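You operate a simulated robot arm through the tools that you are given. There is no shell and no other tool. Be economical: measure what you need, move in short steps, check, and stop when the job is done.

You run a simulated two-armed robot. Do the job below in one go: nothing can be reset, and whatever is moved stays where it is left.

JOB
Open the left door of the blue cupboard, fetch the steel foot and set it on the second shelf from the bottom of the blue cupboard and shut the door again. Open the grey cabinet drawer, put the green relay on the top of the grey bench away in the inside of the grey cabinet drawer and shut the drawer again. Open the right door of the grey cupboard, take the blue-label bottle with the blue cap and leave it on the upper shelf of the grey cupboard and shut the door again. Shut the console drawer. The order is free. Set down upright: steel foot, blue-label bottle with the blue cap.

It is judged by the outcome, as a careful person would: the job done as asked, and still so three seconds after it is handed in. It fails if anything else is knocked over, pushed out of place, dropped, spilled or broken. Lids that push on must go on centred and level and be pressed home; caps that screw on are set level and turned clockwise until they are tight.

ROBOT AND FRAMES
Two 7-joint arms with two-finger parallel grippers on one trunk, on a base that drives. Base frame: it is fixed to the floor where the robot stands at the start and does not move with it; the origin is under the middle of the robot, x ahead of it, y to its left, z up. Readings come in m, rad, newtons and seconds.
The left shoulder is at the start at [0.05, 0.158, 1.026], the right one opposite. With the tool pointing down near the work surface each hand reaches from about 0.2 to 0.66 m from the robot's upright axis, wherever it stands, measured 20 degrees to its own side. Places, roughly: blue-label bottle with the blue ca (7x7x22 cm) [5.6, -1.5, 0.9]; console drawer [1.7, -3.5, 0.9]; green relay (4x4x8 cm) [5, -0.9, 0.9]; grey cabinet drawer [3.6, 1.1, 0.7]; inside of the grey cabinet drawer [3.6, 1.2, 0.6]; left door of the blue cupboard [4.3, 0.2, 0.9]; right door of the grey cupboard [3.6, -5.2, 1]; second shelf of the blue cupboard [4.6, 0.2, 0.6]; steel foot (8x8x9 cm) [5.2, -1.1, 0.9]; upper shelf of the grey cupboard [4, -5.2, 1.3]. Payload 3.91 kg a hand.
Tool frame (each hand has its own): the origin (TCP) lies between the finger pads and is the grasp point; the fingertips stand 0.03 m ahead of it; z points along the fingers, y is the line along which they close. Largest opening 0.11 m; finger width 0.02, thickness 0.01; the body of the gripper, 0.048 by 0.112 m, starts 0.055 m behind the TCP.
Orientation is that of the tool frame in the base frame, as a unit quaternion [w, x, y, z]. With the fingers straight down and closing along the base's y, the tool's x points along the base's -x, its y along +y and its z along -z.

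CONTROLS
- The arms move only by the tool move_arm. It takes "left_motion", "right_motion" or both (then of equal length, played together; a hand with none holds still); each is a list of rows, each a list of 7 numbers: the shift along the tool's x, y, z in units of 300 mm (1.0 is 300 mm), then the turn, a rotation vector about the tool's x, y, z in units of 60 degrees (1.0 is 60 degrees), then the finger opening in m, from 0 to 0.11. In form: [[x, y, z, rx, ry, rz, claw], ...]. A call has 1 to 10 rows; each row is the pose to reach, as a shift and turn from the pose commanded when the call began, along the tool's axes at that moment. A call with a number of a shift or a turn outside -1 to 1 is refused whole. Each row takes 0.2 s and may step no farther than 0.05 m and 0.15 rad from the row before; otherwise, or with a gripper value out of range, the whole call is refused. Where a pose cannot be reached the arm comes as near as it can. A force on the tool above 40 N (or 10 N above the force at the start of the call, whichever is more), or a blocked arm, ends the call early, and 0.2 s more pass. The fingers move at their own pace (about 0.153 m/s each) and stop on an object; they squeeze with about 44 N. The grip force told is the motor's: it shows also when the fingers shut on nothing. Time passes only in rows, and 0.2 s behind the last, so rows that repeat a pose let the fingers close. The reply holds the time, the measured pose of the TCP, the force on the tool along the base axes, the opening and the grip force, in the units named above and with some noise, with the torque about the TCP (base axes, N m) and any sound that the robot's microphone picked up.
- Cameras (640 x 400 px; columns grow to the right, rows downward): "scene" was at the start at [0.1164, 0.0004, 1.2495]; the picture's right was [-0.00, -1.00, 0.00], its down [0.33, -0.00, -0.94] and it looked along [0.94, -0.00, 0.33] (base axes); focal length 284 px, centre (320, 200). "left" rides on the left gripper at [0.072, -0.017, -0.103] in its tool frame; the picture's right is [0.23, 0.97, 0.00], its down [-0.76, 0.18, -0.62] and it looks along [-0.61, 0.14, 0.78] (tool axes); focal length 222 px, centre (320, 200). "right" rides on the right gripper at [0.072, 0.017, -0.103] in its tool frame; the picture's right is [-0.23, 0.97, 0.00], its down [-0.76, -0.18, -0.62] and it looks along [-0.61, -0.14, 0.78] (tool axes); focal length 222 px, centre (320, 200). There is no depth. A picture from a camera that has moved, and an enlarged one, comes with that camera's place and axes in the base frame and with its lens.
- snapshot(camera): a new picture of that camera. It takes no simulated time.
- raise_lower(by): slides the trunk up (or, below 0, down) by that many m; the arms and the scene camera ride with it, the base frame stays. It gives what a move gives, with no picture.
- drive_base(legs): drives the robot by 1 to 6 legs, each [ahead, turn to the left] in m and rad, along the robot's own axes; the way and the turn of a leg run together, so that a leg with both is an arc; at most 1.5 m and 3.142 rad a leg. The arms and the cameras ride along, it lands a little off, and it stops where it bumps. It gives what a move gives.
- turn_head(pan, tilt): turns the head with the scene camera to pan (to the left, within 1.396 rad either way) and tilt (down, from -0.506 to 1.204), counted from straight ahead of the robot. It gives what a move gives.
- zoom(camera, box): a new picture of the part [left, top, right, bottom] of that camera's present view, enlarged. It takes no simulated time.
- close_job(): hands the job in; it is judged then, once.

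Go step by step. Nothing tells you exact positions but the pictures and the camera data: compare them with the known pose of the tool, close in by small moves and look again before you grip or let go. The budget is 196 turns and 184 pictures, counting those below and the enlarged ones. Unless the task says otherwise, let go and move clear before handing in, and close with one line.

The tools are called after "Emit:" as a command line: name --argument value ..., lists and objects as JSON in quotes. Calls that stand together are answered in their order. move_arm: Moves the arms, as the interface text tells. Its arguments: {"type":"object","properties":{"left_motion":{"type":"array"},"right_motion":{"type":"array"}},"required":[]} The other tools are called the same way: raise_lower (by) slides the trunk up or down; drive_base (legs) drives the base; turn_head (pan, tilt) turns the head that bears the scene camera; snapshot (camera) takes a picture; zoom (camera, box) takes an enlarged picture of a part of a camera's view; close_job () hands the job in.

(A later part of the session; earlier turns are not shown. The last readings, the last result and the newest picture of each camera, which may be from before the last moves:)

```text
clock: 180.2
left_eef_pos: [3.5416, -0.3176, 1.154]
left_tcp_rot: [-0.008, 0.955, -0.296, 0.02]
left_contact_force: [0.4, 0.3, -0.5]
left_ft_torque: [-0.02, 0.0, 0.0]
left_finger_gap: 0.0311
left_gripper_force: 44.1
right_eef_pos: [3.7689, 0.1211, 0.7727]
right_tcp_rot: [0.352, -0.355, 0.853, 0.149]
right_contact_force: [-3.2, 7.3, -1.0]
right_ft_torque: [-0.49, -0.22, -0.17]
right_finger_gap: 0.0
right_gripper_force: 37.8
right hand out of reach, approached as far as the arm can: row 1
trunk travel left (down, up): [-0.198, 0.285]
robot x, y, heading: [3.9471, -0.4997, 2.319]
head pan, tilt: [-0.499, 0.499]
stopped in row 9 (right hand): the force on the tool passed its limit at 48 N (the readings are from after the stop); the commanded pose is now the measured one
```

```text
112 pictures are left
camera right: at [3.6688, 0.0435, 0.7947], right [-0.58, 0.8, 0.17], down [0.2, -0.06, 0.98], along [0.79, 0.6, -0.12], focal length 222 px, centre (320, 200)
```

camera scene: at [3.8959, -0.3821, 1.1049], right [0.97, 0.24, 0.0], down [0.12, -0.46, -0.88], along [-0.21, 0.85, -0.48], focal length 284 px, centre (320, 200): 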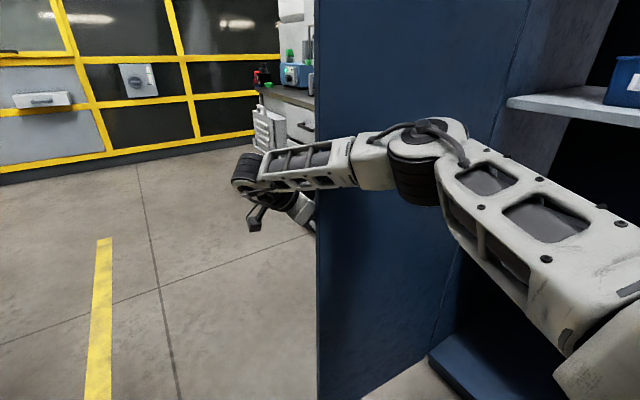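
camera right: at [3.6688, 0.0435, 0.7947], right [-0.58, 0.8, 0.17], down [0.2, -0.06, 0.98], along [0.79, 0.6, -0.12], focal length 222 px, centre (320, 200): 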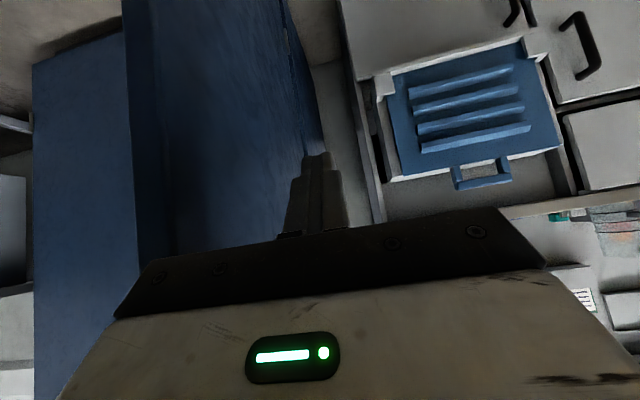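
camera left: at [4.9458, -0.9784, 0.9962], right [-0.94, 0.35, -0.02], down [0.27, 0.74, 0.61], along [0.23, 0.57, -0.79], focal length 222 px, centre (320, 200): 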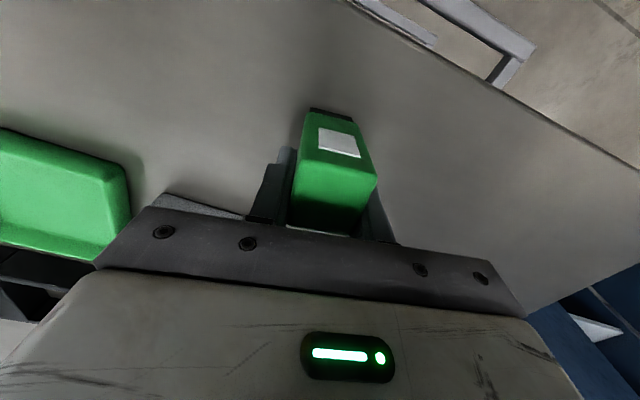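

The hand now lies against the door's outer face. Turning the base to the right sweeps it along the closing arc; I do this in small steps.

Emit:
drive_base --legs '[[0, -0.3]]'

Emit:
snapshot --camera "scene"

```text
clock: 180.9
left_eef_pos: [3.5438, -0.3153, 1.155]
left_tcp_rot: [-0.007, 0.954, -0.298, 0.019]
left_contact_force: [-0.1, -0.1, -0.3]
left_ft_torque: [0.0, 0.02, -0.05]
left_finger_gap: 0.0313
left_gripper_force: 44.1
right_eef_pos: [3.7686, 0.1202, 0.7735]
right_tcp_rot: [0.35, -0.358, 0.852, 0.15]
right_contact_force: [-1.7, 1.3, 0.0]
right_ft_torque: [-0.14, -0.12, -0.12]
right_finger_gap: 0.0
right_gripper_force: 37.5
trunk travel left (down, up): [-0.198, 0.285]
robot x, y, heading: [3.9471, -0.4997, 2.311]
head pan, tilt: [-0.499, 0.499]
stopped in leg 1: the robot was blocked; the commanded pose is now the measured one
```

```text
111 pictures are left
camera scene: at [3.8968, -0.3814, 1.1048], right [0.97, 0.24, 0.0], down [0.11, -0.46, -0.88], along [-0.21, 0.85, -0.48], focal length 284 px, centre (320, 200)
```

scene: 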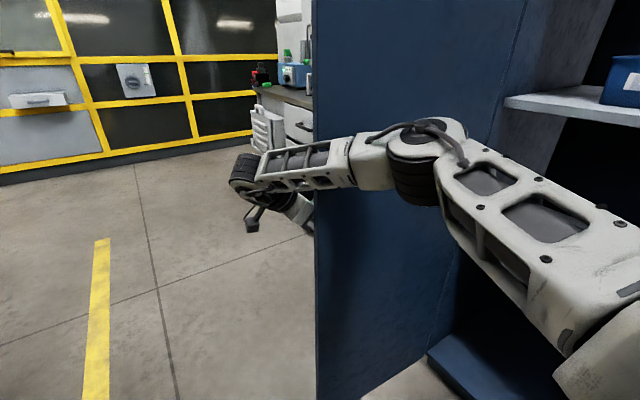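

The elbow is caught on the inner side. I need the base further from the door; first I draw the hand back and look at the machine side for room.

Emit:
move_arm --right_motion '[[0.1, 0.02, -0.1, 0, 0, 0, 0.0], [0.2, 0.05, -0.2, 0, 0, 0, 0.0], [0.3, 0.05, -0.3, 0, 0, 0, 0.0], [0.4, 0.05, -0.4, 0, 0, 0, 0.0], [0.5, 0.05, -0.5, 0, 0, 0, 0.0], [0.6, 0.05, -0.6, 0, 0, 0, 0.0], [0.7, 0.05, -0.7, 0, 0, 0, 0.0]]'

Emit:
turn_head --pan 0.8 --tilt 0.5

Emit:
snapshot --camera "scene"

```text
clock: 182.5
left_eef_pos: [3.5437, -0.3154, 1.1539]
left_tcp_rot: [-0.006, 0.954, -0.299, 0.019]
left_contact_force: [-0.2, 0.6, -1.3]
left_ft_torque: [0.01, 0.02, -0.01]
left_finger_gap: 0.0315
left_gripper_force: 44.1
right_eef_pos: [3.6079, -0.0586, 0.7792]
right_tcp_rot: [0.351, -0.357, 0.853, 0.149]
right_contact_force: [-0.4, -0.4, -0.3]
right_ft_torque: [0.01, 0.03, 0.0]
right_finger_gap: 0.0
right_gripper_force: 37.8
right hand out of reach, approached as far as the arm can: row 5, 6, 7
trunk travel left (down, up): [-0.198, 0.285]
robot x, y, heading: [3.9459, -0.5012, 2.313]
head pan, tilt: [-0.499, 0.499]
```

```text
clock: 184.0
left_eef_pos: [3.5418, -0.3147, 1.1543]
left_tcp_rot: [-0.01, 0.954, -0.298, 0.021]
left_contact_force: [-0.2, 0.7, -0.4]
left_ft_torque: [0.01, 0.01, 0.01]
left_finger_gap: 0.0312
left_gripper_force: 43.8
right_eef_pos: [3.6075, -0.0574, 0.7786]
right_tcp_rot: [0.35, -0.358, 0.853, 0.15]
right_contact_force: [0.3, 0.1, 0.6]
right_ft_torque: [0.03, 0.02, 0.0]
right_finger_gap: 0.0003
right_gripper_force: 37.7
trunk travel left (down, up): [-0.198, 0.285]
robot x, y, heading: [3.9488, -0.5024, 2.314]
head pan, tilt: [0.799, 0.499]
```

```text
110 pictures are left
camera scene: at [3.8555, -0.4039, 1.1049], right [0.72, 0.69, 0.0], down [0.33, -0.34, -0.88], along [-0.61, 0.63, -0.48], focal length 284 px, centre (320, 200)
```

scene: 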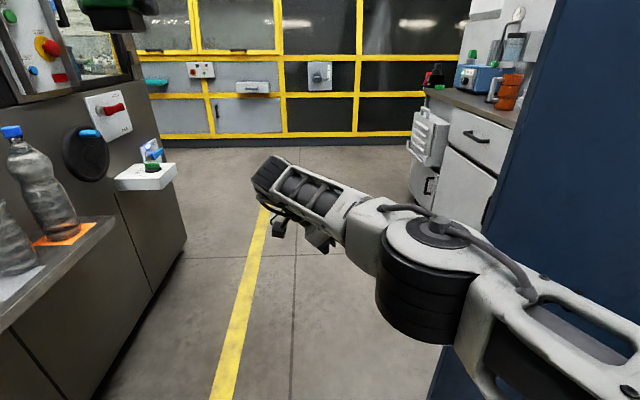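

There is room to slip past the door: the right elbow is already just in front of the edge. I angle slightly away from the door and drive past it.

Emit:
drive_base --legs '[[0, 0.2], [0.5, 0]]'

Emit:
snapshot --camera "scene"

```text
clock: 187.8
left_eef_pos: [3.0974, -0.0983, 1.1545]
left_tcp_rot: [-0.012, 0.98, -0.199, 0.02]
left_contact_force: [-0.1, 0.7, -0.6]
left_ft_torque: [-0.01, 0.02, -0.02]
left_finger_gap: 0.0312
left_gripper_force: 44.1
right_eef_pos: [3.1088, 0.1702, 0.7784]
right_tcp_rot: [0.332, -0.442, 0.813, 0.184]
right_contact_force: [0.3, -0.2, 0.7]
right_ft_torque: [0.02, -0.01, -0.02]
right_finger_gap: 0.0002
right_gripper_force: 38.4
trunk travel left (down, up): [-0.198, 0.285]
robot x, y, heading: [3.5315, -0.1967, 2.519]
head pan, tilt: [0.799, 0.499]
```

```text
109 pictures are left
camera scene: at [3.4218, -0.1209, 1.1049], right [0.56, 0.83, 0.0], down [0.39, -0.27, -0.88], along [-0.73, 0.5, -0.48], focal length 284 px, centre (320, 200)
```

scene: 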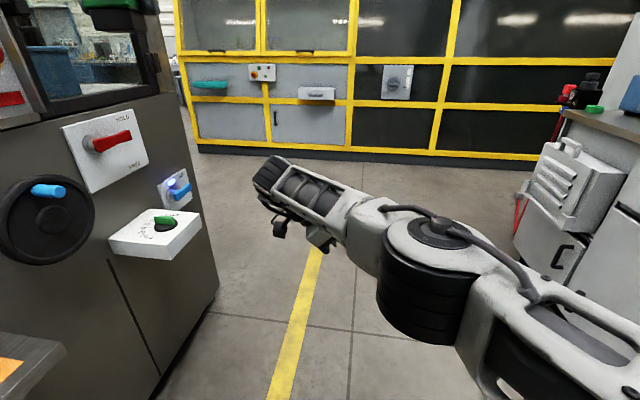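

Past the edge. I go on 0.4 m, then turn right to face the bench/cupboard wall, which points the right hand at the door's outer face.

Emit:
drive_base --legs '[[0.4, 0], [0, -1.7]]'

Emit:
turn_head --pan -0.7 --tilt 0.5

Emit:
snapshot --camera "scene"

```text
clock: 194.4
left_eef_pos: [3.3741, 0.4488, 1.1558]
left_tcp_rot: [-0.007, -0.487, 0.873, -0.026]
left_contact_force: [-0.4, -0.3, -1.6]
left_ft_torque: [0.04, 0.03, -0.01]
left_finger_gap: 0.0313
left_gripper_force: 43.9
right_eef_pos: [3.6372, 0.3935, 0.7797]
right_tcp_rot: [0.357, 0.328, 0.865, -0.132]
right_contact_force: [-0.1, -0.1, -0.1]
right_ft_torque: [0.0, 0.03, 0.01]
right_finger_gap: 0.0
right_gripper_force: 37.9
trunk travel left (down, up): [-0.198, 0.285]
robot x, y, heading: [3.2121, 0.0379, 0.791]
head pan, tilt: [0.799, 0.499]
```

```text
clock: 196.0
left_eef_pos: [3.3737, 0.4473, 1.1559]
left_tcp_rot: [-0.006, -0.488, 0.873, -0.026]
left_contact_force: [-0.3, -0.5, -1.3]
left_ft_torque: [0.0, 0.01, 0.01]
left_finger_gap: 0.0311
left_gripper_force: 43.8
right_eef_pos: [3.6381, 0.3947, 0.7787]
right_tcp_rot: [0.357, 0.329, 0.865, -0.132]
right_contact_force: [-0.3, -0.7, -0.1]
right_ft_torque: [-0.01, 0.01, 0.01]
right_finger_gap: 0.0001
right_gripper_force: 38.0
trunk travel left (down, up): [-0.198, 0.285]
robot x, y, heading: [3.2155, 0.0321, 0.791]
head pan, tilt: [-0.7, 0.499]
```

```text
108 pictures are left
camera scene: at [3.3307, 0.0719, 1.1048], right [0.09, -1.0, 0.0], down [-0.48, -0.04, -0.88], along [0.87, 0.08, -0.48], focal length 284 px, centre (320, 200)
```

scene: 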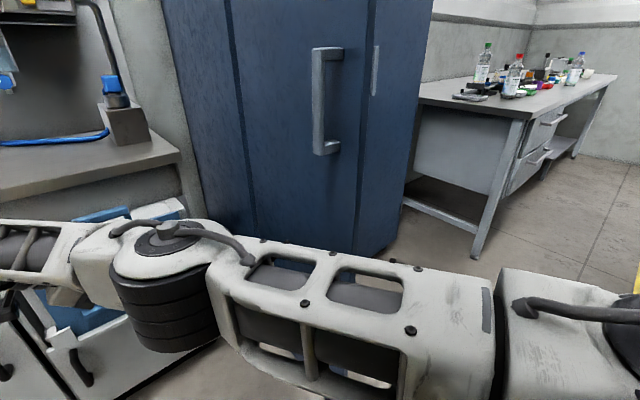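

Facing the wall now; the right hand points at the door's outer face (u≈2.64). I push it in the +u direction.

Emit:
move_arm --right_motion '[[-0.09, -0.02, 0.09, 0, 0, 0, 0], [-0.18, -0.04, 0.18, 0, 0, 0, 0], [-0.27, -0.06, 0.27, 0, 0, 0, 0], [-0.36, -0.08, 0.36, 0, 0, 0, 0], [-0.45, -0.1, 0.45, 0, 0, 0, 0], [-0.54, -0.12, 0.54, 0, 0, 0, 0], [-0.63, -0.14, 0.63, 0, 0, 0, 0], [-0.72, -0.16, 0.71, 0, 0, 0, 0], [-0.8, -0.17, 0.79, 0, 0, 0, 0], [-0.88, -0.18, 0.87, 0, 0, 0, 0]]'

Emit:
snapshot --camera "scene"

```text
clock: 198.2
left_eef_pos: [3.3728, 0.4481, 1.1539]
left_tcp_rot: [-0.006, -0.487, 0.873, -0.026]
left_contact_force: [-0.7, 0.9, -0.8]
left_ft_torque: [0.0, -0.03, 0.01]
left_finger_gap: 0.0312
left_gripper_force: 43.7
right_eef_pos: [3.88, 0.1061, 0.779]
right_tcp_rot: [0.356, 0.33, 0.864, -0.132]
right_contact_force: [0.7, 1.0, -0.3]
right_ft_torque: [0.01, -0.01, -0.01]
right_finger_gap: 0.0
right_gripper_force: 38.2
trunk travel left (down, up): [-0.198, 0.285]
robot x, y, heading: [3.2152, 0.0398, 0.793]
head pan, tilt: [-0.7, 0.499]
```

```text
107 pictures are left
camera scene: at [3.3308, 0.0718, 1.1048], right [0.09, -1.0, 0.0], down [-0.48, -0.04, -0.88], along [0.87, 0.08, -0.48], focal length 284 px, centre (320, 200)
```

scene: 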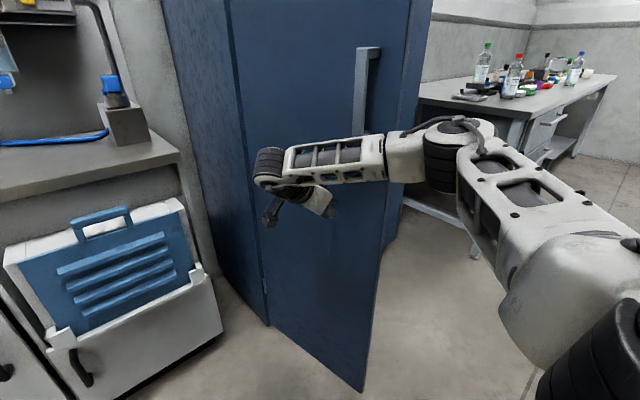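

The door is swinging closed nicely. I continue pushing right and forward.

Emit:
move_arm --right_motion '[[-0.06, 0.1, 0.06, 0, 0, 0, 0], [-0.12, 0.2, 0.12, 0, 0, 0, 0], [-0.18, 0.3, 0.18, 0, 0, 0, 0], [-0.24, 0.4, 0.24, 0, 0, 0, 0], [-0.3, 0.48, 0.3, 0, 0, 0, 0], [-0.36, 0.54, 0.36, 0, 0, 0, 0], [-0.42, 0.6, 0.42, 0, 0, 0, 0]]'

Emit:
snapshot --camera "scene"

```text
clock: 199.8
left_eef_pos: [3.3718, 0.4501, 1.1553]
left_tcp_rot: [-0.007, -0.487, 0.873, -0.027]
left_contact_force: [-0.7, 0.7, -1.2]
left_ft_torque: [0.02, -0.01, 0.02]
left_finger_gap: 0.0312
left_gripper_force: 43.9
right_eef_pos: [4.0312, 0.0776, 0.7835]
right_tcp_rot: [0.357, 0.327, 0.865, -0.131]
right_contact_force: [-0.3, 0.8, 0.5]
right_ft_torque: [0.01, -0.01, -0.04]
right_finger_gap: 0.0
right_gripper_force: 37.7
right hand out of reach, approached as far as the arm can: row 4, 5, 6, 7
trunk travel left (down, up): [-0.198, 0.285]
robot x, y, heading: [3.2097, 0.0371, 0.791]
head pan, tilt: [-0.7, 0.499]
```

```text
106 pictures are left
camera scene: at [3.3305, 0.0724, 1.1048], right [0.09, -1.0, 0.0], down [-0.48, -0.04, -0.88], along [0.87, 0.08, -0.48], focal length 284 px, centre (320, 200)
```

scene: 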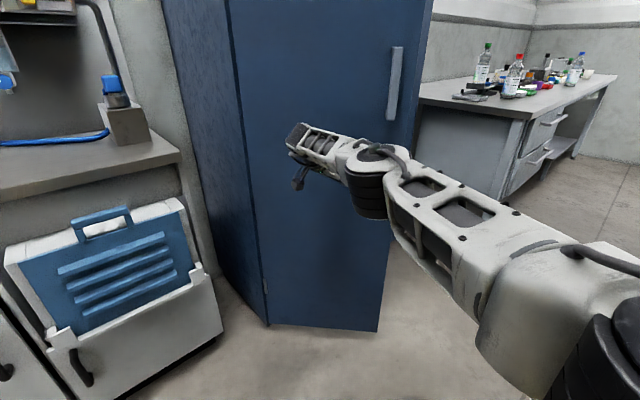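

Door is at about 40°. The arm is near its limit, so I drive the base forward to push it further.

Emit:
drive_base --legs '[[0.14, 0]]'

Emit:
snapshot --camera "scene"

```text
clock: 201.1
left_eef_pos: [3.47, 0.5497, 1.1541]
left_tcp_rot: [-0.007, -0.488, 0.872, -0.026]
left_contact_force: [0.2, -0.2, -1.7]
left_ft_torque: [-0.02, 0.0, 0.0]
left_finger_gap: 0.0314
left_gripper_force: 43.5
right_eef_pos: [4.1334, 0.1783, 0.7839]
right_tcp_rot: [0.357, 0.327, 0.865, -0.131]
right_contact_force: [0.1, -0.6, -0.8]
right_ft_torque: [0.01, -0.01, 0.0]
right_finger_gap: 0.0003
right_gripper_force: 37.8
trunk travel left (down, up): [-0.198, 0.285]
robot x, y, heading: [3.3107, 0.1355, 0.797]
head pan, tilt: [-0.7, 0.499]
```

```text
105 pictures are left
camera scene: at [3.4297, 0.1724, 1.1047], right [0.09, -1.0, 0.0], down [-0.48, -0.04, -0.88], along [0.87, 0.08, -0.48], focal length 284 px, centre (320, 200)
```

scene: 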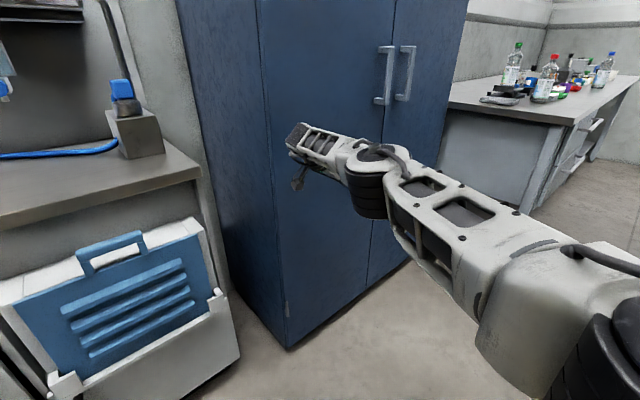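

The door looks almost shut. I zoom on the seam to check.

Emit:
zoom --camera "scene" --box '[300, 0, 480, 120]'

Emit:
zoom --camera "scene" --box '[260, 220, 440, 360]'

```text
3.33 times, centred on (390, 60) of scene
camera zoom: at [3.4297, 0.1724, 1.1047], right [0.09, -1.0, 0.0], down [-0.48, -0.04, -0.88], along [0.87, 0.08, -0.48], focal length 948 px, centre (87, 667)
```

zoom: 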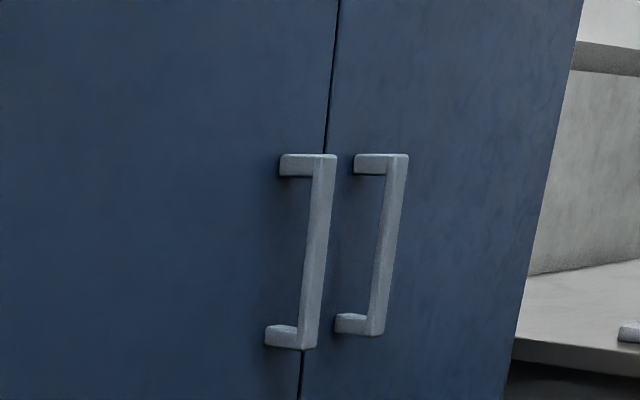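

```text
2.86 times, centred on (350, 290) of scene
camera zoom: at [3.4297, 0.1724, 1.1047], right [0.09, -1.0, 0.0], down [-0.48, -0.04, -0.88], along [0.87, 0.08, -0.48], focal length 812 px, centre (234, -57)
```

zoom: 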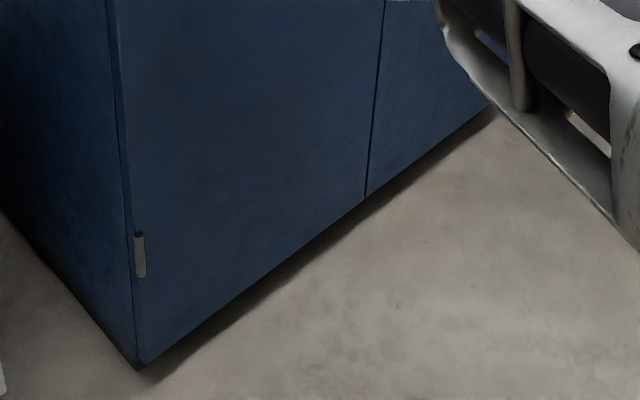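

The blue cupboard door is shut flush. Now for the drawer: I back off and bring the right hand back to the front, yawing it forward.

Emit:
drive_base --legs '[[-0.15, 0]]'

Emit:
move_arm --right_motion '[[0.09, -0.03, -0.09, -0.078, 0, -0.078, 0.05], [0.19, -0.06, -0.19, -0.157, 0, -0.157, 0.05], [0.28, -0.09, -0.28, -0.235, 0, -0.235, 0.05], [0.37, -0.12, -0.37, -0.314, 0, -0.314, 0.05], [0.47, -0.14, -0.46, -0.393, 0, -0.393, 0.05], [0.56, -0.17, -0.56, -0.471, 0, -0.471, 0.05], [0.65, -0.2, -0.65, -0.55, 0, -0.55, 0.05], [0.75, -0.23, -0.74, -0.628, 0, -0.628, 0.05], [0.84, -0.26, -0.83, -0.707, 0, -0.707, 0.05]]'

Emit:
turn_head --pan 0.3 --tilt 0.5

Emit:
snapshot --camera "scene"

```text
clock: 202.5
left_eef_pos: [3.3656, 0.4442, 1.1557]
left_tcp_rot: [-0.006, -0.49, 0.872, -0.025]
left_contact_force: [0.2, 0.1, -0.5]
left_ft_torque: [0.01, -0.04, 0.0]
left_finger_gap: 0.0313
left_gripper_force: 44.0
right_eef_pos: [4.0283, 0.073, 0.7858]
right_tcp_rot: [0.357, 0.327, 0.865, -0.131]
right_contact_force: [-0.1, -0.6, -0.6]
right_ft_torque: [0.01, 0.03, 0.02]
right_finger_gap: 0.0003
right_gripper_force: 38.0
trunk travel left (down, up): [-0.198, 0.285]
robot x, y, heading: [3.2051, 0.0324, 0.792]
head pan, tilt: [-0.7, 0.499]
```

```text
clock: 204.5
left_eef_pos: [3.3669, 0.4437, 1.1552]
left_tcp_rot: [-0.006, -0.489, 0.872, -0.025]
left_contact_force: [-0.5, -0.4, -0.3]
left_ft_torque: [0.04, 0.02, 0.01]
left_finger_gap: 0.0313
left_gripper_force: 44.0
right_eef_pos: [3.7101, 0.2466, 0.7827]
right_tcp_rot: [0.379, -0.15, 0.911, 0.066]
right_contact_force: [-0.2, -0.5, -0.6]
right_ft_torque: [-0.03, 0.0, -0.02]
right_finger_gap: 0.0502
right_gripper_force: 0.1
trunk travel left (down, up): [-0.198, 0.285]
robot x, y, heading: [3.2109, 0.0265, 0.794]
head pan, tilt: [-0.7, 0.499]
```

```text
clock: 205.8
left_eef_pos: [3.3651, 0.4456, 1.1562]
left_tcp_rot: [-0.005, -0.49, 0.871, -0.029]
left_contact_force: [0.2, -0.1, -0.7]
left_ft_torque: [-0.01, -0.02, -0.02]
left_finger_gap: 0.0314
left_gripper_force: 44.5
right_eef_pos: [3.7113, 0.2462, 0.7826]
right_tcp_rot: [0.379, -0.149, 0.911, 0.066]
right_contact_force: [0.4, 0.0, -0.5]
right_ft_torque: [0.03, 0.02, -0.01]
right_finger_gap: 0.0502
right_gripper_force: 0.1
trunk travel left (down, up): [-0.198, 0.285]
robot x, y, heading: [3.2093, 0.0289, 0.792]
head pan, tilt: [0.3, 0.499]
```

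```text
102 pictures are left
camera scene: at [3.2948, 0.127, 1.1048], right [0.75, -0.66, 0.0], down [-0.31, -0.36, -0.88], along [0.58, 0.66, -0.48], focal length 284 px, centre (320, 200)
```

scene: 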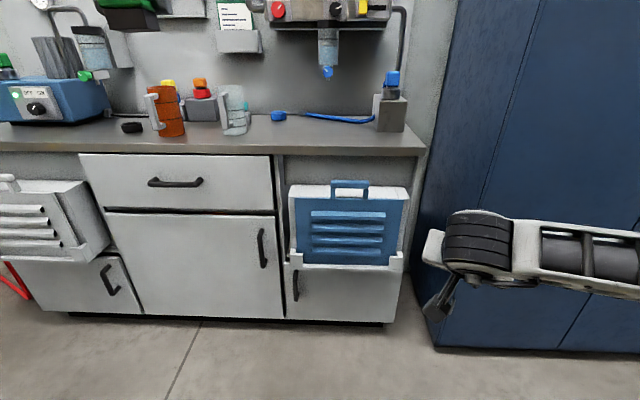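

The cupboard is done; the drawer handle is at about u 1.74, v≈3.15, z 0.73. I zoom on the handle and then drive in front of it.

Emit:
zoom --camera "scene" --box '[70, 140, 290, 220]'

Emit:
drive_base --legs '[[0, 1.56], [0.55, 0], [0, -1.56]]'

Emit:
turn_head --pan 0 --tilt 0.5

Emit:
snapshot --camera "scene"

```text
2.91 times, centred on (180, 180) of scene
camera zoom: at [3.2948, 0.127, 1.1048], right [0.75, -0.66, 0.0], down [-0.31, -0.36, -0.88], along [0.58, 0.66, -0.48], focal length 827 px, centre (727, 258)
```

zoom: 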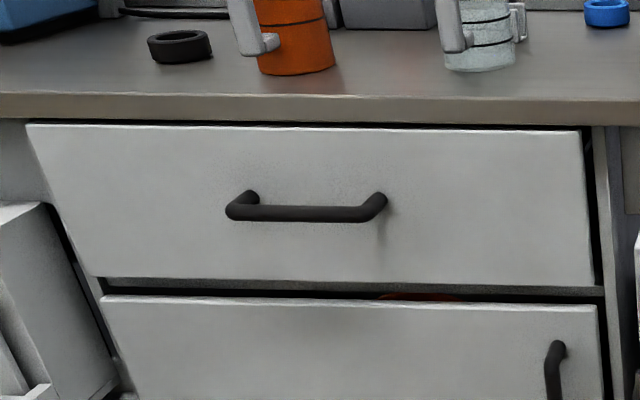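

```text
clock: 216.6
left_eef_pos: [2.9254, 0.8282, 1.1548]
left_tcp_rot: [-0.004, -0.517, 0.855, -0.031]
left_contact_force: [-0.2, 0.6, -0.1]
left_ft_torque: [0.03, -0.01, 0.02]
left_finger_gap: 0.0312
left_gripper_force: 44.1
right_eef_pos: [3.2841, 0.6512, 0.7817]
right_tcp_rot: [0.376, -0.176, 0.907, 0.077]
right_contact_force: [0.0, 0.3, 0.2]
right_ft_torque: [-0.02, -0.01, -0.01]
right_finger_gap: 0.05
right_gripper_force: 0.1
trunk travel left (down, up): [-0.198, 0.285]
robot x, y, heading: [2.7985, 0.4003, 0.857]
head pan, tilt: [0.3, 0.499]
```

```text
clock: 217.4
left_eef_pos: [2.9278, 0.8278, 1.1546]
left_tcp_rot: [-0.004, -0.517, 0.855, -0.03]
left_contact_force: [0.3, -0.1, -0.8]
left_ft_torque: [0.04, -0.01, -0.01]
left_finger_gap: 0.0311
left_gripper_force: 44.4
right_eef_pos: [3.2841, 0.6506, 0.783]
right_tcp_rot: [0.376, -0.177, 0.906, 0.077]
right_contact_force: [0.3, -1.0, -0.8]
right_ft_torque: [0.01, 0.02, -0.01]
right_finger_gap: 0.05
right_gripper_force: 0.1
trunk travel left (down, up): [-0.198, 0.285]
robot x, y, heading: [2.7969, 0.3991, 0.857]
head pan, tilt: [0.0, 0.499]
```

```text
100 pictures are left
camera scene: at [2.8812, 0.5025, 1.1048], right [0.76, -0.66, 0.0], down [-0.31, -0.36, -0.88], along [0.58, 0.66, -0.48], focal length 284 px, centre (320, 200)
```

scene: 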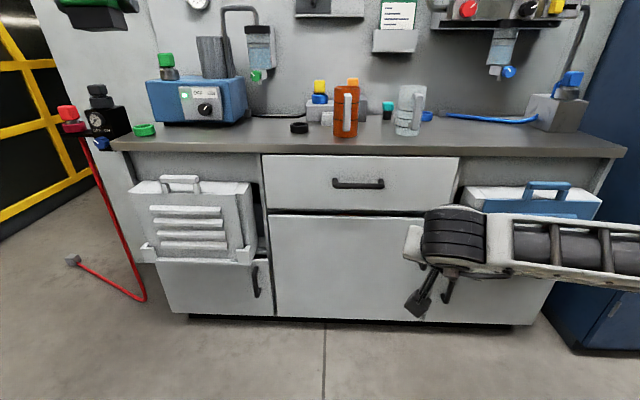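

The handle bar triangulates to (u 1.747, v 3.18, z 0.736). I roll the right hand so its fingers close vertically, then drive closer.

Emit:
move_arm --right_motion '[[0, 0, 0, 0.005, -0.042, -0.119, 0.07], [0, 0, 0, 0.01, -0.084, -0.238, 0.07], [0, 0, 0, 0.015, -0.125, -0.357, 0.07], [0, 0, 0, 0.02, -0.167, -0.477, 0.07], [0, 0, 0, 0.026, -0.209, -0.596, 0.07], [0, 0, 0, 0.031, -0.251, -0.715, 0.07], [0, 0, 0, 0.036, -0.2925, -0.834, 0.07]]'

Emit:
move_arm --right_motion '[[0, 0, 0, 0.005, -0.042, -0.119, 0.07], [0, 0, 0, 0.01, -0.084, -0.238, 0.07], [0, 0, 0, 0.015, -0.125, -0.357, 0.07], [0, 0, 0, 0.02, -0.167, -0.477, 0.07], [0, 0, 0, 0.026, -0.209, -0.596, 0.07], [0, 0, 0, 0.031, -0.251, -0.715, 0.07], [0, 0, 0, 0.036, -0.2925, -0.834, 0.07]]'

Emit:
drive_base --legs '[[0, -0.07], [0.2, 0]]'

Emit:
snapshot --camera "scene"

Emit:
snapshot --camera "right"

```text
clock: 219.0
left_eef_pos: [2.9274, 0.8282, 1.1546]
left_tcp_rot: [-0.004, -0.516, 0.856, -0.03]
left_contact_force: [0.4, 0.1, -0.4]
left_ft_torque: [0.0, 0.02, 0.03]
left_finger_gap: 0.0313
left_gripper_force: 43.8
right_eef_pos: [3.2837, 0.6497, 0.7831]
right_tcp_rot: [0.506, -0.523, 0.681, -0.08]
right_contact_force: [-0.8, 0.4, 0.7]
right_ft_torque: [0.0, 0.03, 0.01]
right_finger_gap: 0.07
right_gripper_force: 0.1
trunk travel left (down, up): [-0.198, 0.285]
robot x, y, heading: [2.7942, 0.3992, 0.853]
head pan, tilt: [0.0, 0.499]
```

```text
clock: 220.6
left_eef_pos: [2.9267, 0.8284, 1.1559]
left_tcp_rot: [-0.004, -0.516, 0.856, -0.03]
left_contact_force: [-0.1, -0.6, -0.3]
left_ft_torque: [0.05, 0.01, -0.02]
left_finger_gap: 0.0314
left_gripper_force: 44.1
right_eef_pos: [3.2665, 0.6734, 0.8082]
right_tcp_rot: [-0.523, 0.758, -0.318, 0.224]
right_contact_force: [0.4, -0.2, -0.8]
right_ft_torque: [-0.02, -0.01, -0.02]
right_finger_gap: 0.0702
right_gripper_force: 0.1
right hand out of reach, approached as far as the arm can: row 5, 6, 7
trunk travel left (down, up): [-0.198, 0.285]
robot x, y, heading: [2.7934, 0.4031, 0.861]
head pan, tilt: [0.0, 0.499]
```

```text
clock: 222.7
left_eef_pos: [3.0993, 0.9598, 1.1561]
left_tcp_rot: [-0.006, -0.486, 0.874, -0.029]
left_contact_force: [0.2, 0.0, 0.2]
left_ft_torque: [0.01, -0.01, 0.01]
left_finger_gap: 0.0313
left_gripper_force: 44.3
right_eef_pos: [3.4263, 0.7833, 0.8067]
right_tcp_rot: [-0.515, 0.747, -0.345, 0.241]
right_contact_force: [0.3, -0.8, 1.0]
right_ft_torque: [0.01, -0.03, 0.01]
right_finger_gap: 0.07
right_gripper_force: 0.0
trunk travel left (down, up): [-0.198, 0.285]
robot x, y, heading: [2.9383, 0.5449, 0.783]
head pan, tilt: [0.0, 0.499]
```

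```text
99 pictures are left
camera scene: at [3.0302, 0.6383, 1.1047], right [0.71, -0.71, 0.0], down [-0.34, -0.34, -0.88], along [0.62, 0.62, -0.48], focal length 284 px, centre (320, 200)
```

scene: 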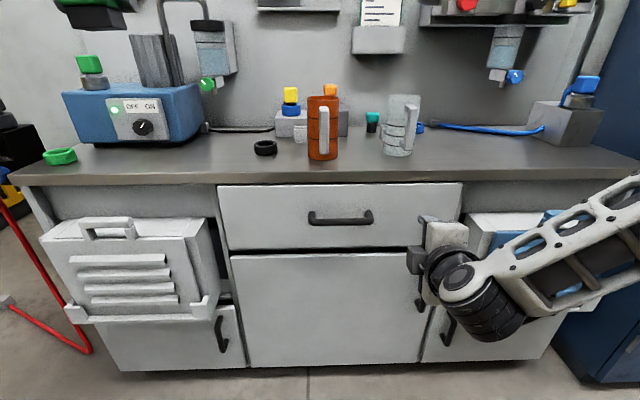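

```text
98 pictures are left
camera right: at [3.3944, 0.6598, 0.8282], right [-0.41, -0.05, -0.91], down [-0.89, 0.25, 0.38], along [0.21, 0.97, -0.15], focal length 222 px, centre (320, 200)
```

right: 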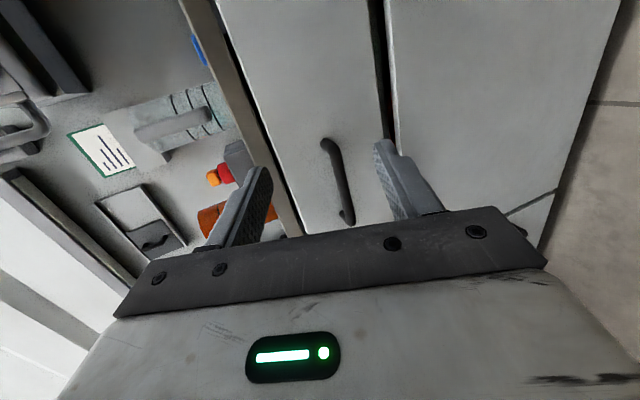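

Aligned with the handle at z≈0.737. I move left and most of the way forward, then check in the wrist view.

Emit:
move_arm --right_motion '[[-0.1, 0, 0.07, 0, 0, 0, 0.07], [-0.2, 0, 0.14, 0, 0, 0, 0.07], [-0.31, -0.01, 0.22, 0, 0, 0, 0.07], [-0.42, -0.013, 0.33, 0, 0, 0, 0.07]]'

Emit:
snapshot --camera "right"

Emit:
snapshot --camera "scene"

```text
clock: 223.7
left_eef_pos: [3.1, 0.9599, 1.1554]
left_tcp_rot: [-0.005, -0.485, 0.874, -0.03]
left_contact_force: [-0.6, -0.3, -0.9]
left_ft_torque: [0.02, -0.02, -0.01]
left_finger_gap: 0.0313
left_gripper_force: 44.0
right_eef_pos: [3.4163, 0.9397, 0.7757]
right_tcp_rot: [-0.515, 0.747, -0.346, 0.24]
right_contact_force: [0.2, 0.3, 0.1]
right_ft_torque: [0.03, -0.01, 0.03]
right_finger_gap: 0.07
right_gripper_force: 0.2
trunk travel left (down, up): [-0.198, 0.285]
robot x, y, heading: [2.9345, 0.5459, 0.786]
head pan, tilt: [0.0, 0.499]
```

```text
97 pictures are left
camera right: at [3.385, 0.8174, 0.7962], right [-0.41, -0.05, -0.91], down [-0.89, 0.25, 0.38], along [0.21, 0.97, -0.15], focal length 222 px, centre (320, 200)
```

right: 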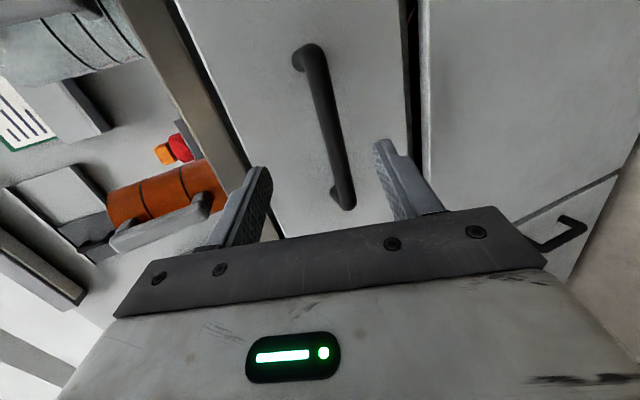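

```text
96 pictures are left
camera scene: at [3.03, 0.6383, 1.1047], right [0.71, -0.71, 0.0], down [-0.34, -0.34, -0.88], along [0.62, 0.62, -0.48], focal length 284 px, centre (320, 200)
```

scene: 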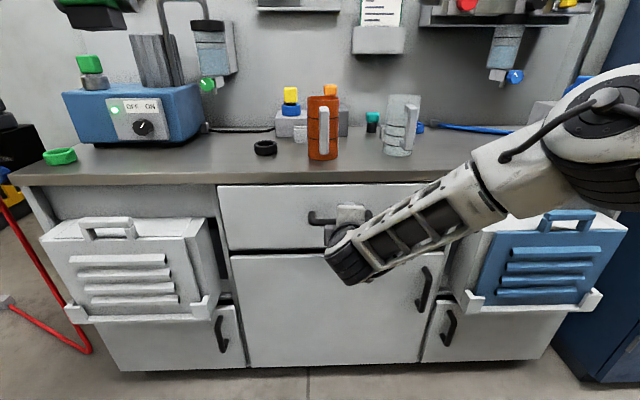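

The bar is centred between the fingers. I advance and close.

Emit:
move_arm --right_motion '[[0, 0, 0.1, 0, 0, 0, 0.07], [0, 0, 0.2, 0, 0, 0, 0.07], [0, 0, 0.28, 0, 0, 0, 0.07], [0, 0, 0.33, 0, 0, 0, 0.07], [0, 0, 0.33, 0, 0, 0, 0.03], [0, 0, 0.33, 0, 0, 0, 0.0], [0, 0, 0.33, 0, 0, 0, 0.0]]'

Emit:
snapshot --camera "right"

```text
clock: 224.5
left_eef_pos: [3.0974, 0.9592, 1.156]
left_tcp_rot: [-0.005, -0.486, 0.874, -0.028]
left_contact_force: [0.6, 0.3, -0.3]
left_ft_torque: [-0.02, -0.01, -0.04]
left_finger_gap: 0.0311
left_gripper_force: 43.7
right_eef_pos: [3.4732, 0.9874, 0.7492]
right_tcp_rot: [-0.517, 0.744, -0.348, 0.242]
right_contact_force: [-10.0, -14.3, 6.0]
right_ft_torque: [0.61, -0.49, -0.03]
right_finger_gap: 0.0698
right_gripper_force: 0.0
trunk travel left (down, up): [-0.198, 0.285]
robot x, y, heading: [2.9372, 0.5463, 0.783]
head pan, tilt: [0.0, 0.499]
stopped in row 4 (right hand): the force on the tool passed its limit at 70 N (the readings are from after the stop); the commanded pose is now the measured one
```

```text
95 pictures are left
camera right: at [3.4399, 0.8642, 0.7687], right [-0.41, -0.04, -0.91], down [-0.89, 0.25, 0.38], along [0.21, 0.97, -0.14], focal length 222 px, centre (320, 200)
```

right: 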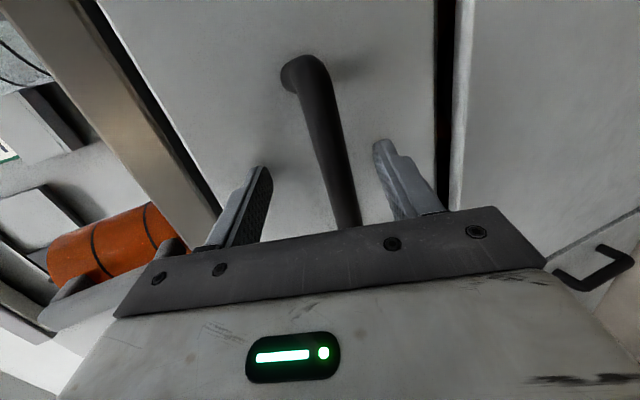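

The fingertips touched the drawer front, so the bar is at the pads. I back off 6 mm and close on it.

Emit:
move_arm --right_motion '[[0, 0, -0.02, 0, 0, 0, 0.05], [0, 0, -0.02, 0, 0, 0, 0.02], [0, 0, -0.02, 0, 0, 0, 0.0], [0, 0, -0.02, 0, 0, 0, 0.0]]'

Emit:
snapshot --camera "right"

```text
clock: 225.5
left_eef_pos: [3.1009, 0.9617, 1.1546]
left_tcp_rot: [-0.008, -0.485, 0.874, -0.03]
left_contact_force: [-0.7, 0.7, -0.5]
left_ft_torque: [0.04, 0.01, 0.0]
left_finger_gap: 0.0313
left_gripper_force: 44.1
right_eef_pos: [3.4674, 0.9827, 0.739]
right_tcp_rot: [-0.51, 0.75, -0.348, 0.239]
right_contact_force: [-6.6, -10.1, -24.4]
right_ft_torque: [-0.86, -0.34, 0.62]
right_finger_gap: 0.0183
right_gripper_force: 44.9
trunk travel left (down, up): [-0.198, 0.285]
robot x, y, heading: [2.9361, 0.5418, 0.785]
head pan, tilt: [0.0, 0.499]
```

```text
94 pictures are left
camera right: at [3.4354, 0.8606, 0.7624], right [-0.42, -0.06, -0.91], down [-0.89, 0.25, 0.39], along [0.21, 0.97, -0.16], focal length 222 px, centre (320, 200)
```

right: 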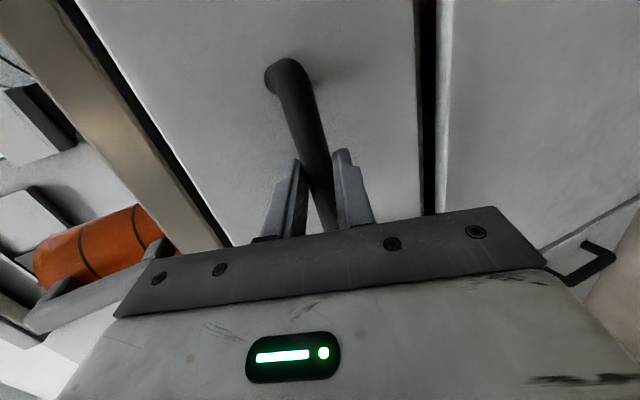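

Gripped. I pull the drawer straight out.

Emit:
move_arm --right_motion '[[0.009, 0.036, -0.094, 0, 0, 0, 0], [0.018, 0.071, -0.187, 0, 0, 0, 0], [0.027, 0.107, -0.28, 0, 0, 0, 0], [0.036, 0.143, -0.374, 0, 0, 0, 0], [0.044, 0.178, -0.467, 0, 0, 0, 0], [0.053, 0.214, -0.561, 0, 0, 0, 0], [0.062, 0.25, -0.654, 0, 0, 0, 0], [0.071, 0.286, -0.748, 0, 0, 0, 0], [0.08, 0.321, -0.84, 0, 0, 0, 0], [0.089, 0.357, -0.935, 0, 0, 0, 0]]'

Emit:
snapshot --camera "scene"

```text
clock: 226.9
left_eef_pos: [3.1002, 0.9591, 1.1539]
left_tcp_rot: [-0.007, -0.486, 0.874, -0.029]
left_contact_force: [0.9, -0.4, 0.1]
left_ft_torque: [0.02, 0.03, -0.01]
left_finger_gap: 0.0312
left_gripper_force: 44.1
right_eef_pos: [3.3483, 0.8584, 0.7404]
right_tcp_rot: [-0.503, 0.753, -0.349, 0.244]
right_contact_force: [0.4, -3.0, -9.2]
right_ft_torque: [-0.96, -0.55, 0.49]
right_finger_gap: 0.0181
right_gripper_force: 45.0
trunk travel left (down, up): [-0.198, 0.285]
robot x, y, heading: [2.9356, 0.5446, 0.779]
head pan, tilt: [0.0, 0.499]
stopped in row 6 (right hand): the force on the tool passed its limit at 41 N (the readings are from after the stop); the commanded pose is now the measured one
```

```text
93 pictures are left
camera scene: at [3.0306, 0.638, 1.1054], right [0.71, -0.71, 0.0], down [-0.34, -0.34, -0.88], along [0.62, 0.62, -0.48], focal length 284 px, centre (320, 200)
```

scene: 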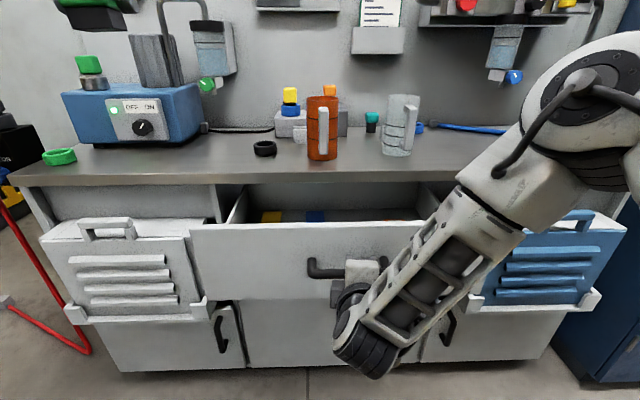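

Drawer is open 17 cm and contains a few things at the back. I pull some more.

Emit:
move_arm --right_motion '[[0.006, 0.024, -0.062, 0, 0, 0, 0], [0.012, 0.048, -0.125, 0, 0, 0, 0], [0.018, 0.071, -0.187, 0, 0, 0, 0], [0.024, 0.095, -0.25, 0, 0, 0, 0], [0.03, 0.119, -0.312, 0, 0, 0, 0], [0.036, 0.143, -0.374, 0, 0, 0, 0]]'

Emit:
turn_head --pan 0 --tilt 0.6

Emit:
snapshot --camera "scene"

Emit:
snapshot --camera "left"

```text
clock: 228.4
left_eef_pos: [3.1001, 0.9602, 1.1556]
left_tcp_rot: [-0.007, -0.486, 0.874, -0.03]
left_contact_force: [0.1, -0.5, 0.0]
left_ft_torque: [0.01, 0.03, -0.03]
left_finger_gap: 0.0314
left_gripper_force: 44.0
right_eef_pos: [3.2657, 0.7701, 0.7402]
right_tcp_rot: [-0.497, 0.755, -0.349, 0.248]
right_contact_force: [0.5, -3.2, -6.7]
right_ft_torque: [-0.88, -0.68, 0.41]
right_finger_gap: 0.018
right_gripper_force: 44.7
trunk travel left (down, up): [-0.198, 0.285]
robot x, y, heading: [2.9386, 0.5435, 0.784]
head pan, tilt: [0.0, 0.499]
stopped in row 6 (right hand): the force on the tool passed its limit at 43 N (the readings are from after the stop); the commanded pose is now the measured one
```

```text
clock: 229.1
left_eef_pos: [3.1003, 0.9598, 1.1552]
left_tcp_rot: [-0.006, -0.486, 0.873, -0.03]
left_contact_force: [-0.5, 0.4, -0.7]
left_ft_torque: [0.01, -0.02, -0.01]
left_finger_gap: 0.0312
left_gripper_force: 43.9
right_eef_pos: [3.2675, 0.7709, 0.7408]
right_tcp_rot: [-0.498, 0.753, -0.352, 0.247]
right_contact_force: [3.0, -6.1, -11.9]
right_ft_torque: [-0.8, -0.53, 0.53]
right_finger_gap: 0.0179
right_gripper_force: 44.6
trunk travel left (down, up): [-0.198, 0.285]
robot x, y, heading: [2.9386, 0.5426, 0.786]
head pan, tilt: [0.0, 0.6]
```

```text
92 pictures are left
camera scene: at [3.0292, 0.636, 1.0955], right [0.71, -0.71, 0.0], down [-0.4, -0.4, -0.82], along [0.58, 0.58, -0.57], focal length 284 px, centre (320, 200)
```

scene: 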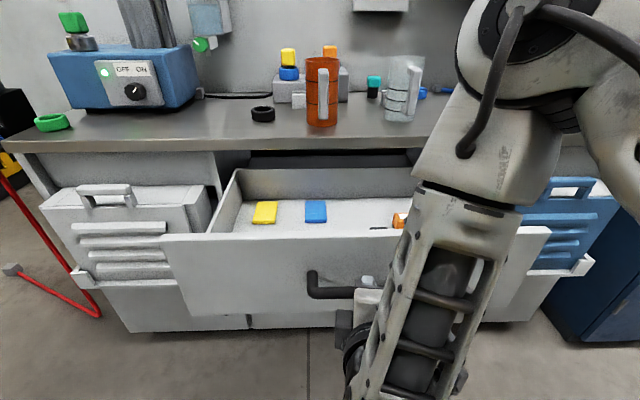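

```text
91 pictures are left
camera left: at [3.0759, 0.8953, 1.2603], right [-0.95, 0.32, -0.04], down [0.24, 0.78, 0.58], along [0.21, 0.54, -0.81], focal length 222 px, centre (320, 200)
```

left: 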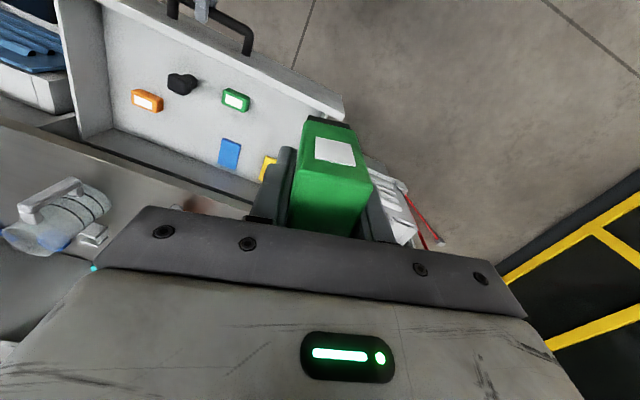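

The drawer is open about 30 cm with free floor at around (u 1.60, v 3.03). I release the handle and move the right hand aside, and bring the left hand over the free spot.

Emit:
move_arm --right_motion '[[0, 0, 0, 0, 0, 0, 0.04], [0, 0, 0, 0, 0, 0, 0.07], [0, 0, -0.1, 0, 0, 0, 0.07], [0.05, 0, -0.2, 0, 0, 0, 0.07], [0.15, 0, -0.26, 0, 0, 0, 0.07], [0.25, 0, -0.3, 0, 0, 0, 0.07], [0.35, 0, -0.3, 0, 0, 0, 0.07], [0.45, 0, -0.3, 0, 0, 0, 0.07]]'

Emit:
move_arm --left_motion '[[-0.09, -0.08, 0.03, 0, 0, 0, 0], [-0.18, -0.16, 0.06, 0, 0, 0, 0], [-0.27, -0.24, 0.1, 0, 0, 0, 0], [-0.36, -0.32, 0.15, 0, 0, 0, 0], [-0.45, -0.403, 0.2, 0, 0, 0, 0]]'

Emit:
snapshot --camera "left"

Emit:
snapshot --camera "scene"

```text
clock: 230.9
left_eef_pos: [3.1007, 0.9587, 1.1544]
left_tcp_rot: [-0.006, -0.486, 0.873, -0.029]
left_contact_force: [-0.2, 0.5, -0.2]
left_ft_torque: [0.03, -0.01, -0.03]
left_finger_gap: 0.0311
left_gripper_force: 43.7
right_eef_pos: [3.2772, 0.6907, 0.7311]
right_tcp_rot: [-0.5, 0.752, -0.351, 0.248]
right_contact_force: [-0.2, 0.4, 0.2]
right_ft_torque: [0.01, 0.03, 0.01]
right_finger_gap: 0.07
right_gripper_force: 0.1
right hand out of reach, approached as far as the arm can: row 5, 6, 7, 8
trunk travel left (down, up): [-0.198, 0.285]
robot x, y, heading: [2.94, 0.5453, 0.784]
head pan, tilt: [0.0, 0.6]
```

```text
clock: 232.1
left_eef_pos: [3.2332, 0.9983, 1.0768]
left_tcp_rot: [-0.005, -0.486, 0.874, -0.03]
left_contact_force: [-0.1, 0.1, -0.1]
left_ft_torque: [-0.01, -0.02, 0.0]
left_finger_gap: 0.0314
left_gripper_force: 43.7
left hand out of reach, approached as far as the arm can: row 2, 3, 4, 5
right_eef_pos: [3.279, 0.6901, 0.7314]
right_tcp_rot: [-0.5, 0.752, -0.352, 0.247]
right_contact_force: [-0.8, -1.0, -0.5]
right_ft_torque: [0.01, 0.02, 0.0]
right_finger_gap: 0.07
right_gripper_force: 0.0
trunk travel left (down, up): [-0.198, 0.285]
robot x, y, heading: [2.9388, 0.5437, 0.782]
head pan, tilt: [0.0, 0.6]
```

```text
90 pictures are left
camera left: at [3.2075, 0.9331, 1.1825], right [-0.95, 0.32, -0.04], down [0.24, 0.77, 0.59], along [0.22, 0.55, -0.81], focal length 222 px, centre (320, 200)
```

left: 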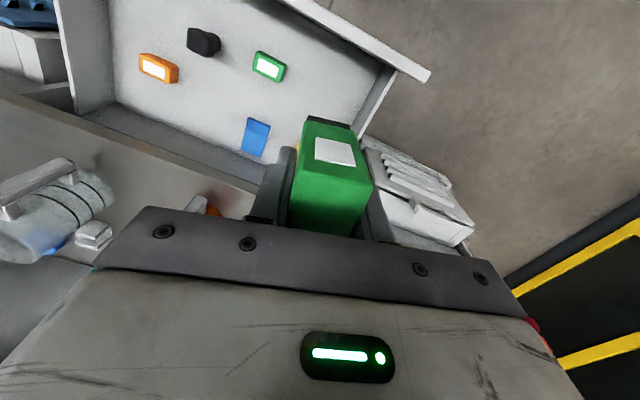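

```text
89 pictures are left
camera scene: at [3.0284, 0.6357, 1.0957], right [0.71, -0.71, 0.0], down [-0.4, -0.4, -0.83], along [0.58, 0.58, -0.56], focal length 284 px, centre (320, 200)
```

scene: 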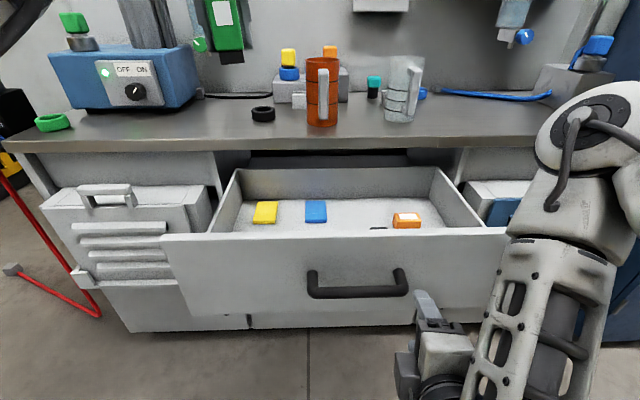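

The spot (u≈1.625, v≈3.0) between the drawer's left wall and the green item suits. I pull the right hand further from the handle and lower the left hand a first part.

Emit:
move_arm --left_motion '[[0, -0.05, 0.1, 0, 0, 0, 0], [0, -0.1, 0.2, 0, 0, 0, 0], [0, -0.153, 0.3, 0, 0, 0, 0], [0, -0.153, 0.4, 0, 0, 0, 0], [0, -0.153, 0.5, 0, 0, 0, 0], [0, -0.153, 0.6, 0, 0, 0, 0]]' --right_motion '[[0.05, 0, -0.08, 0, 0, 0, 0.03], [0.1, 0, -0.16, 0, 0, 0, 0.0], [0.15, 0, -0.2, 0, 0, 0, 0.0], [0.2, 0, -0.2, 0, 0, 0, 0.0], [0.2, 0, -0.2, 0, 0, 0, 0.0], [0.2, 0, -0.2, 0, 0, 0, 0.0]]'

Emit:
snapshot --camera "left"

Emit:
snapshot --camera "scene"

```text
clock: 233.5
left_eef_pos: [3.3113, 0.9966, 0.9118]
left_tcp_rot: [-0.006, -0.485, 0.874, -0.03]
left_contact_force: [0.1, 1.0, -0.5]
left_ft_torque: [0.0, 0.0, 0.02]
left_finger_gap: 0.0313
left_gripper_force: 43.5
left hand out of reach, approached as far as the arm can: row 2, 3, 4, 5, 6
right_eef_pos: [3.2821, 0.6871, 0.7268]
right_tcp_rot: [-0.498, 0.752, -0.353, 0.248]
right_contact_force: [0.8, 1.1, -0.1]
right_ft_torque: [0.01, 0.02, 0.01]
right_finger_gap: 0.0001
right_gripper_force: 38.1
right hand out of reach, approached as far as the arm can: row 1, 2, 3, 4, 5, 6
trunk travel left (down, up): [-0.198, 0.285]
robot x, y, heading: [2.9411, 0.5473, 0.788]
head pan, tilt: [0.0, 0.6]
```

```text
88 pictures are left
camera left: at [3.2855, 0.931, 1.0174], right [-0.95, 0.32, -0.03], down [0.24, 0.78, 0.58], along [0.21, 0.54, -0.81], focal length 222 px, centre (320, 200)
```

left: 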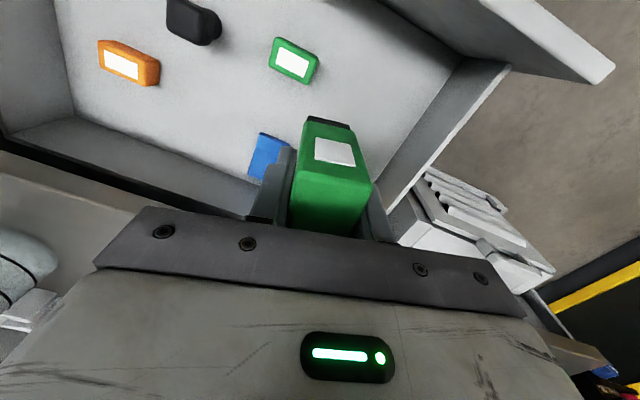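

```text
87 pictures are left
camera scene: at [3.0286, 0.636, 1.0957], right [0.71, -0.71, 0.0], down [-0.4, -0.4, -0.82], along [0.58, 0.58, -0.57], focal length 284 px, centre (320, 200)
```

scene: 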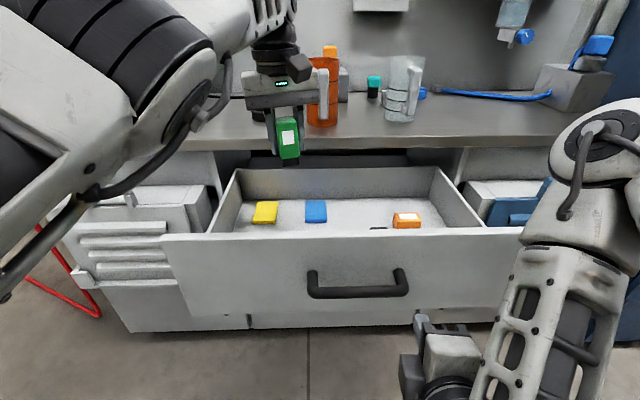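

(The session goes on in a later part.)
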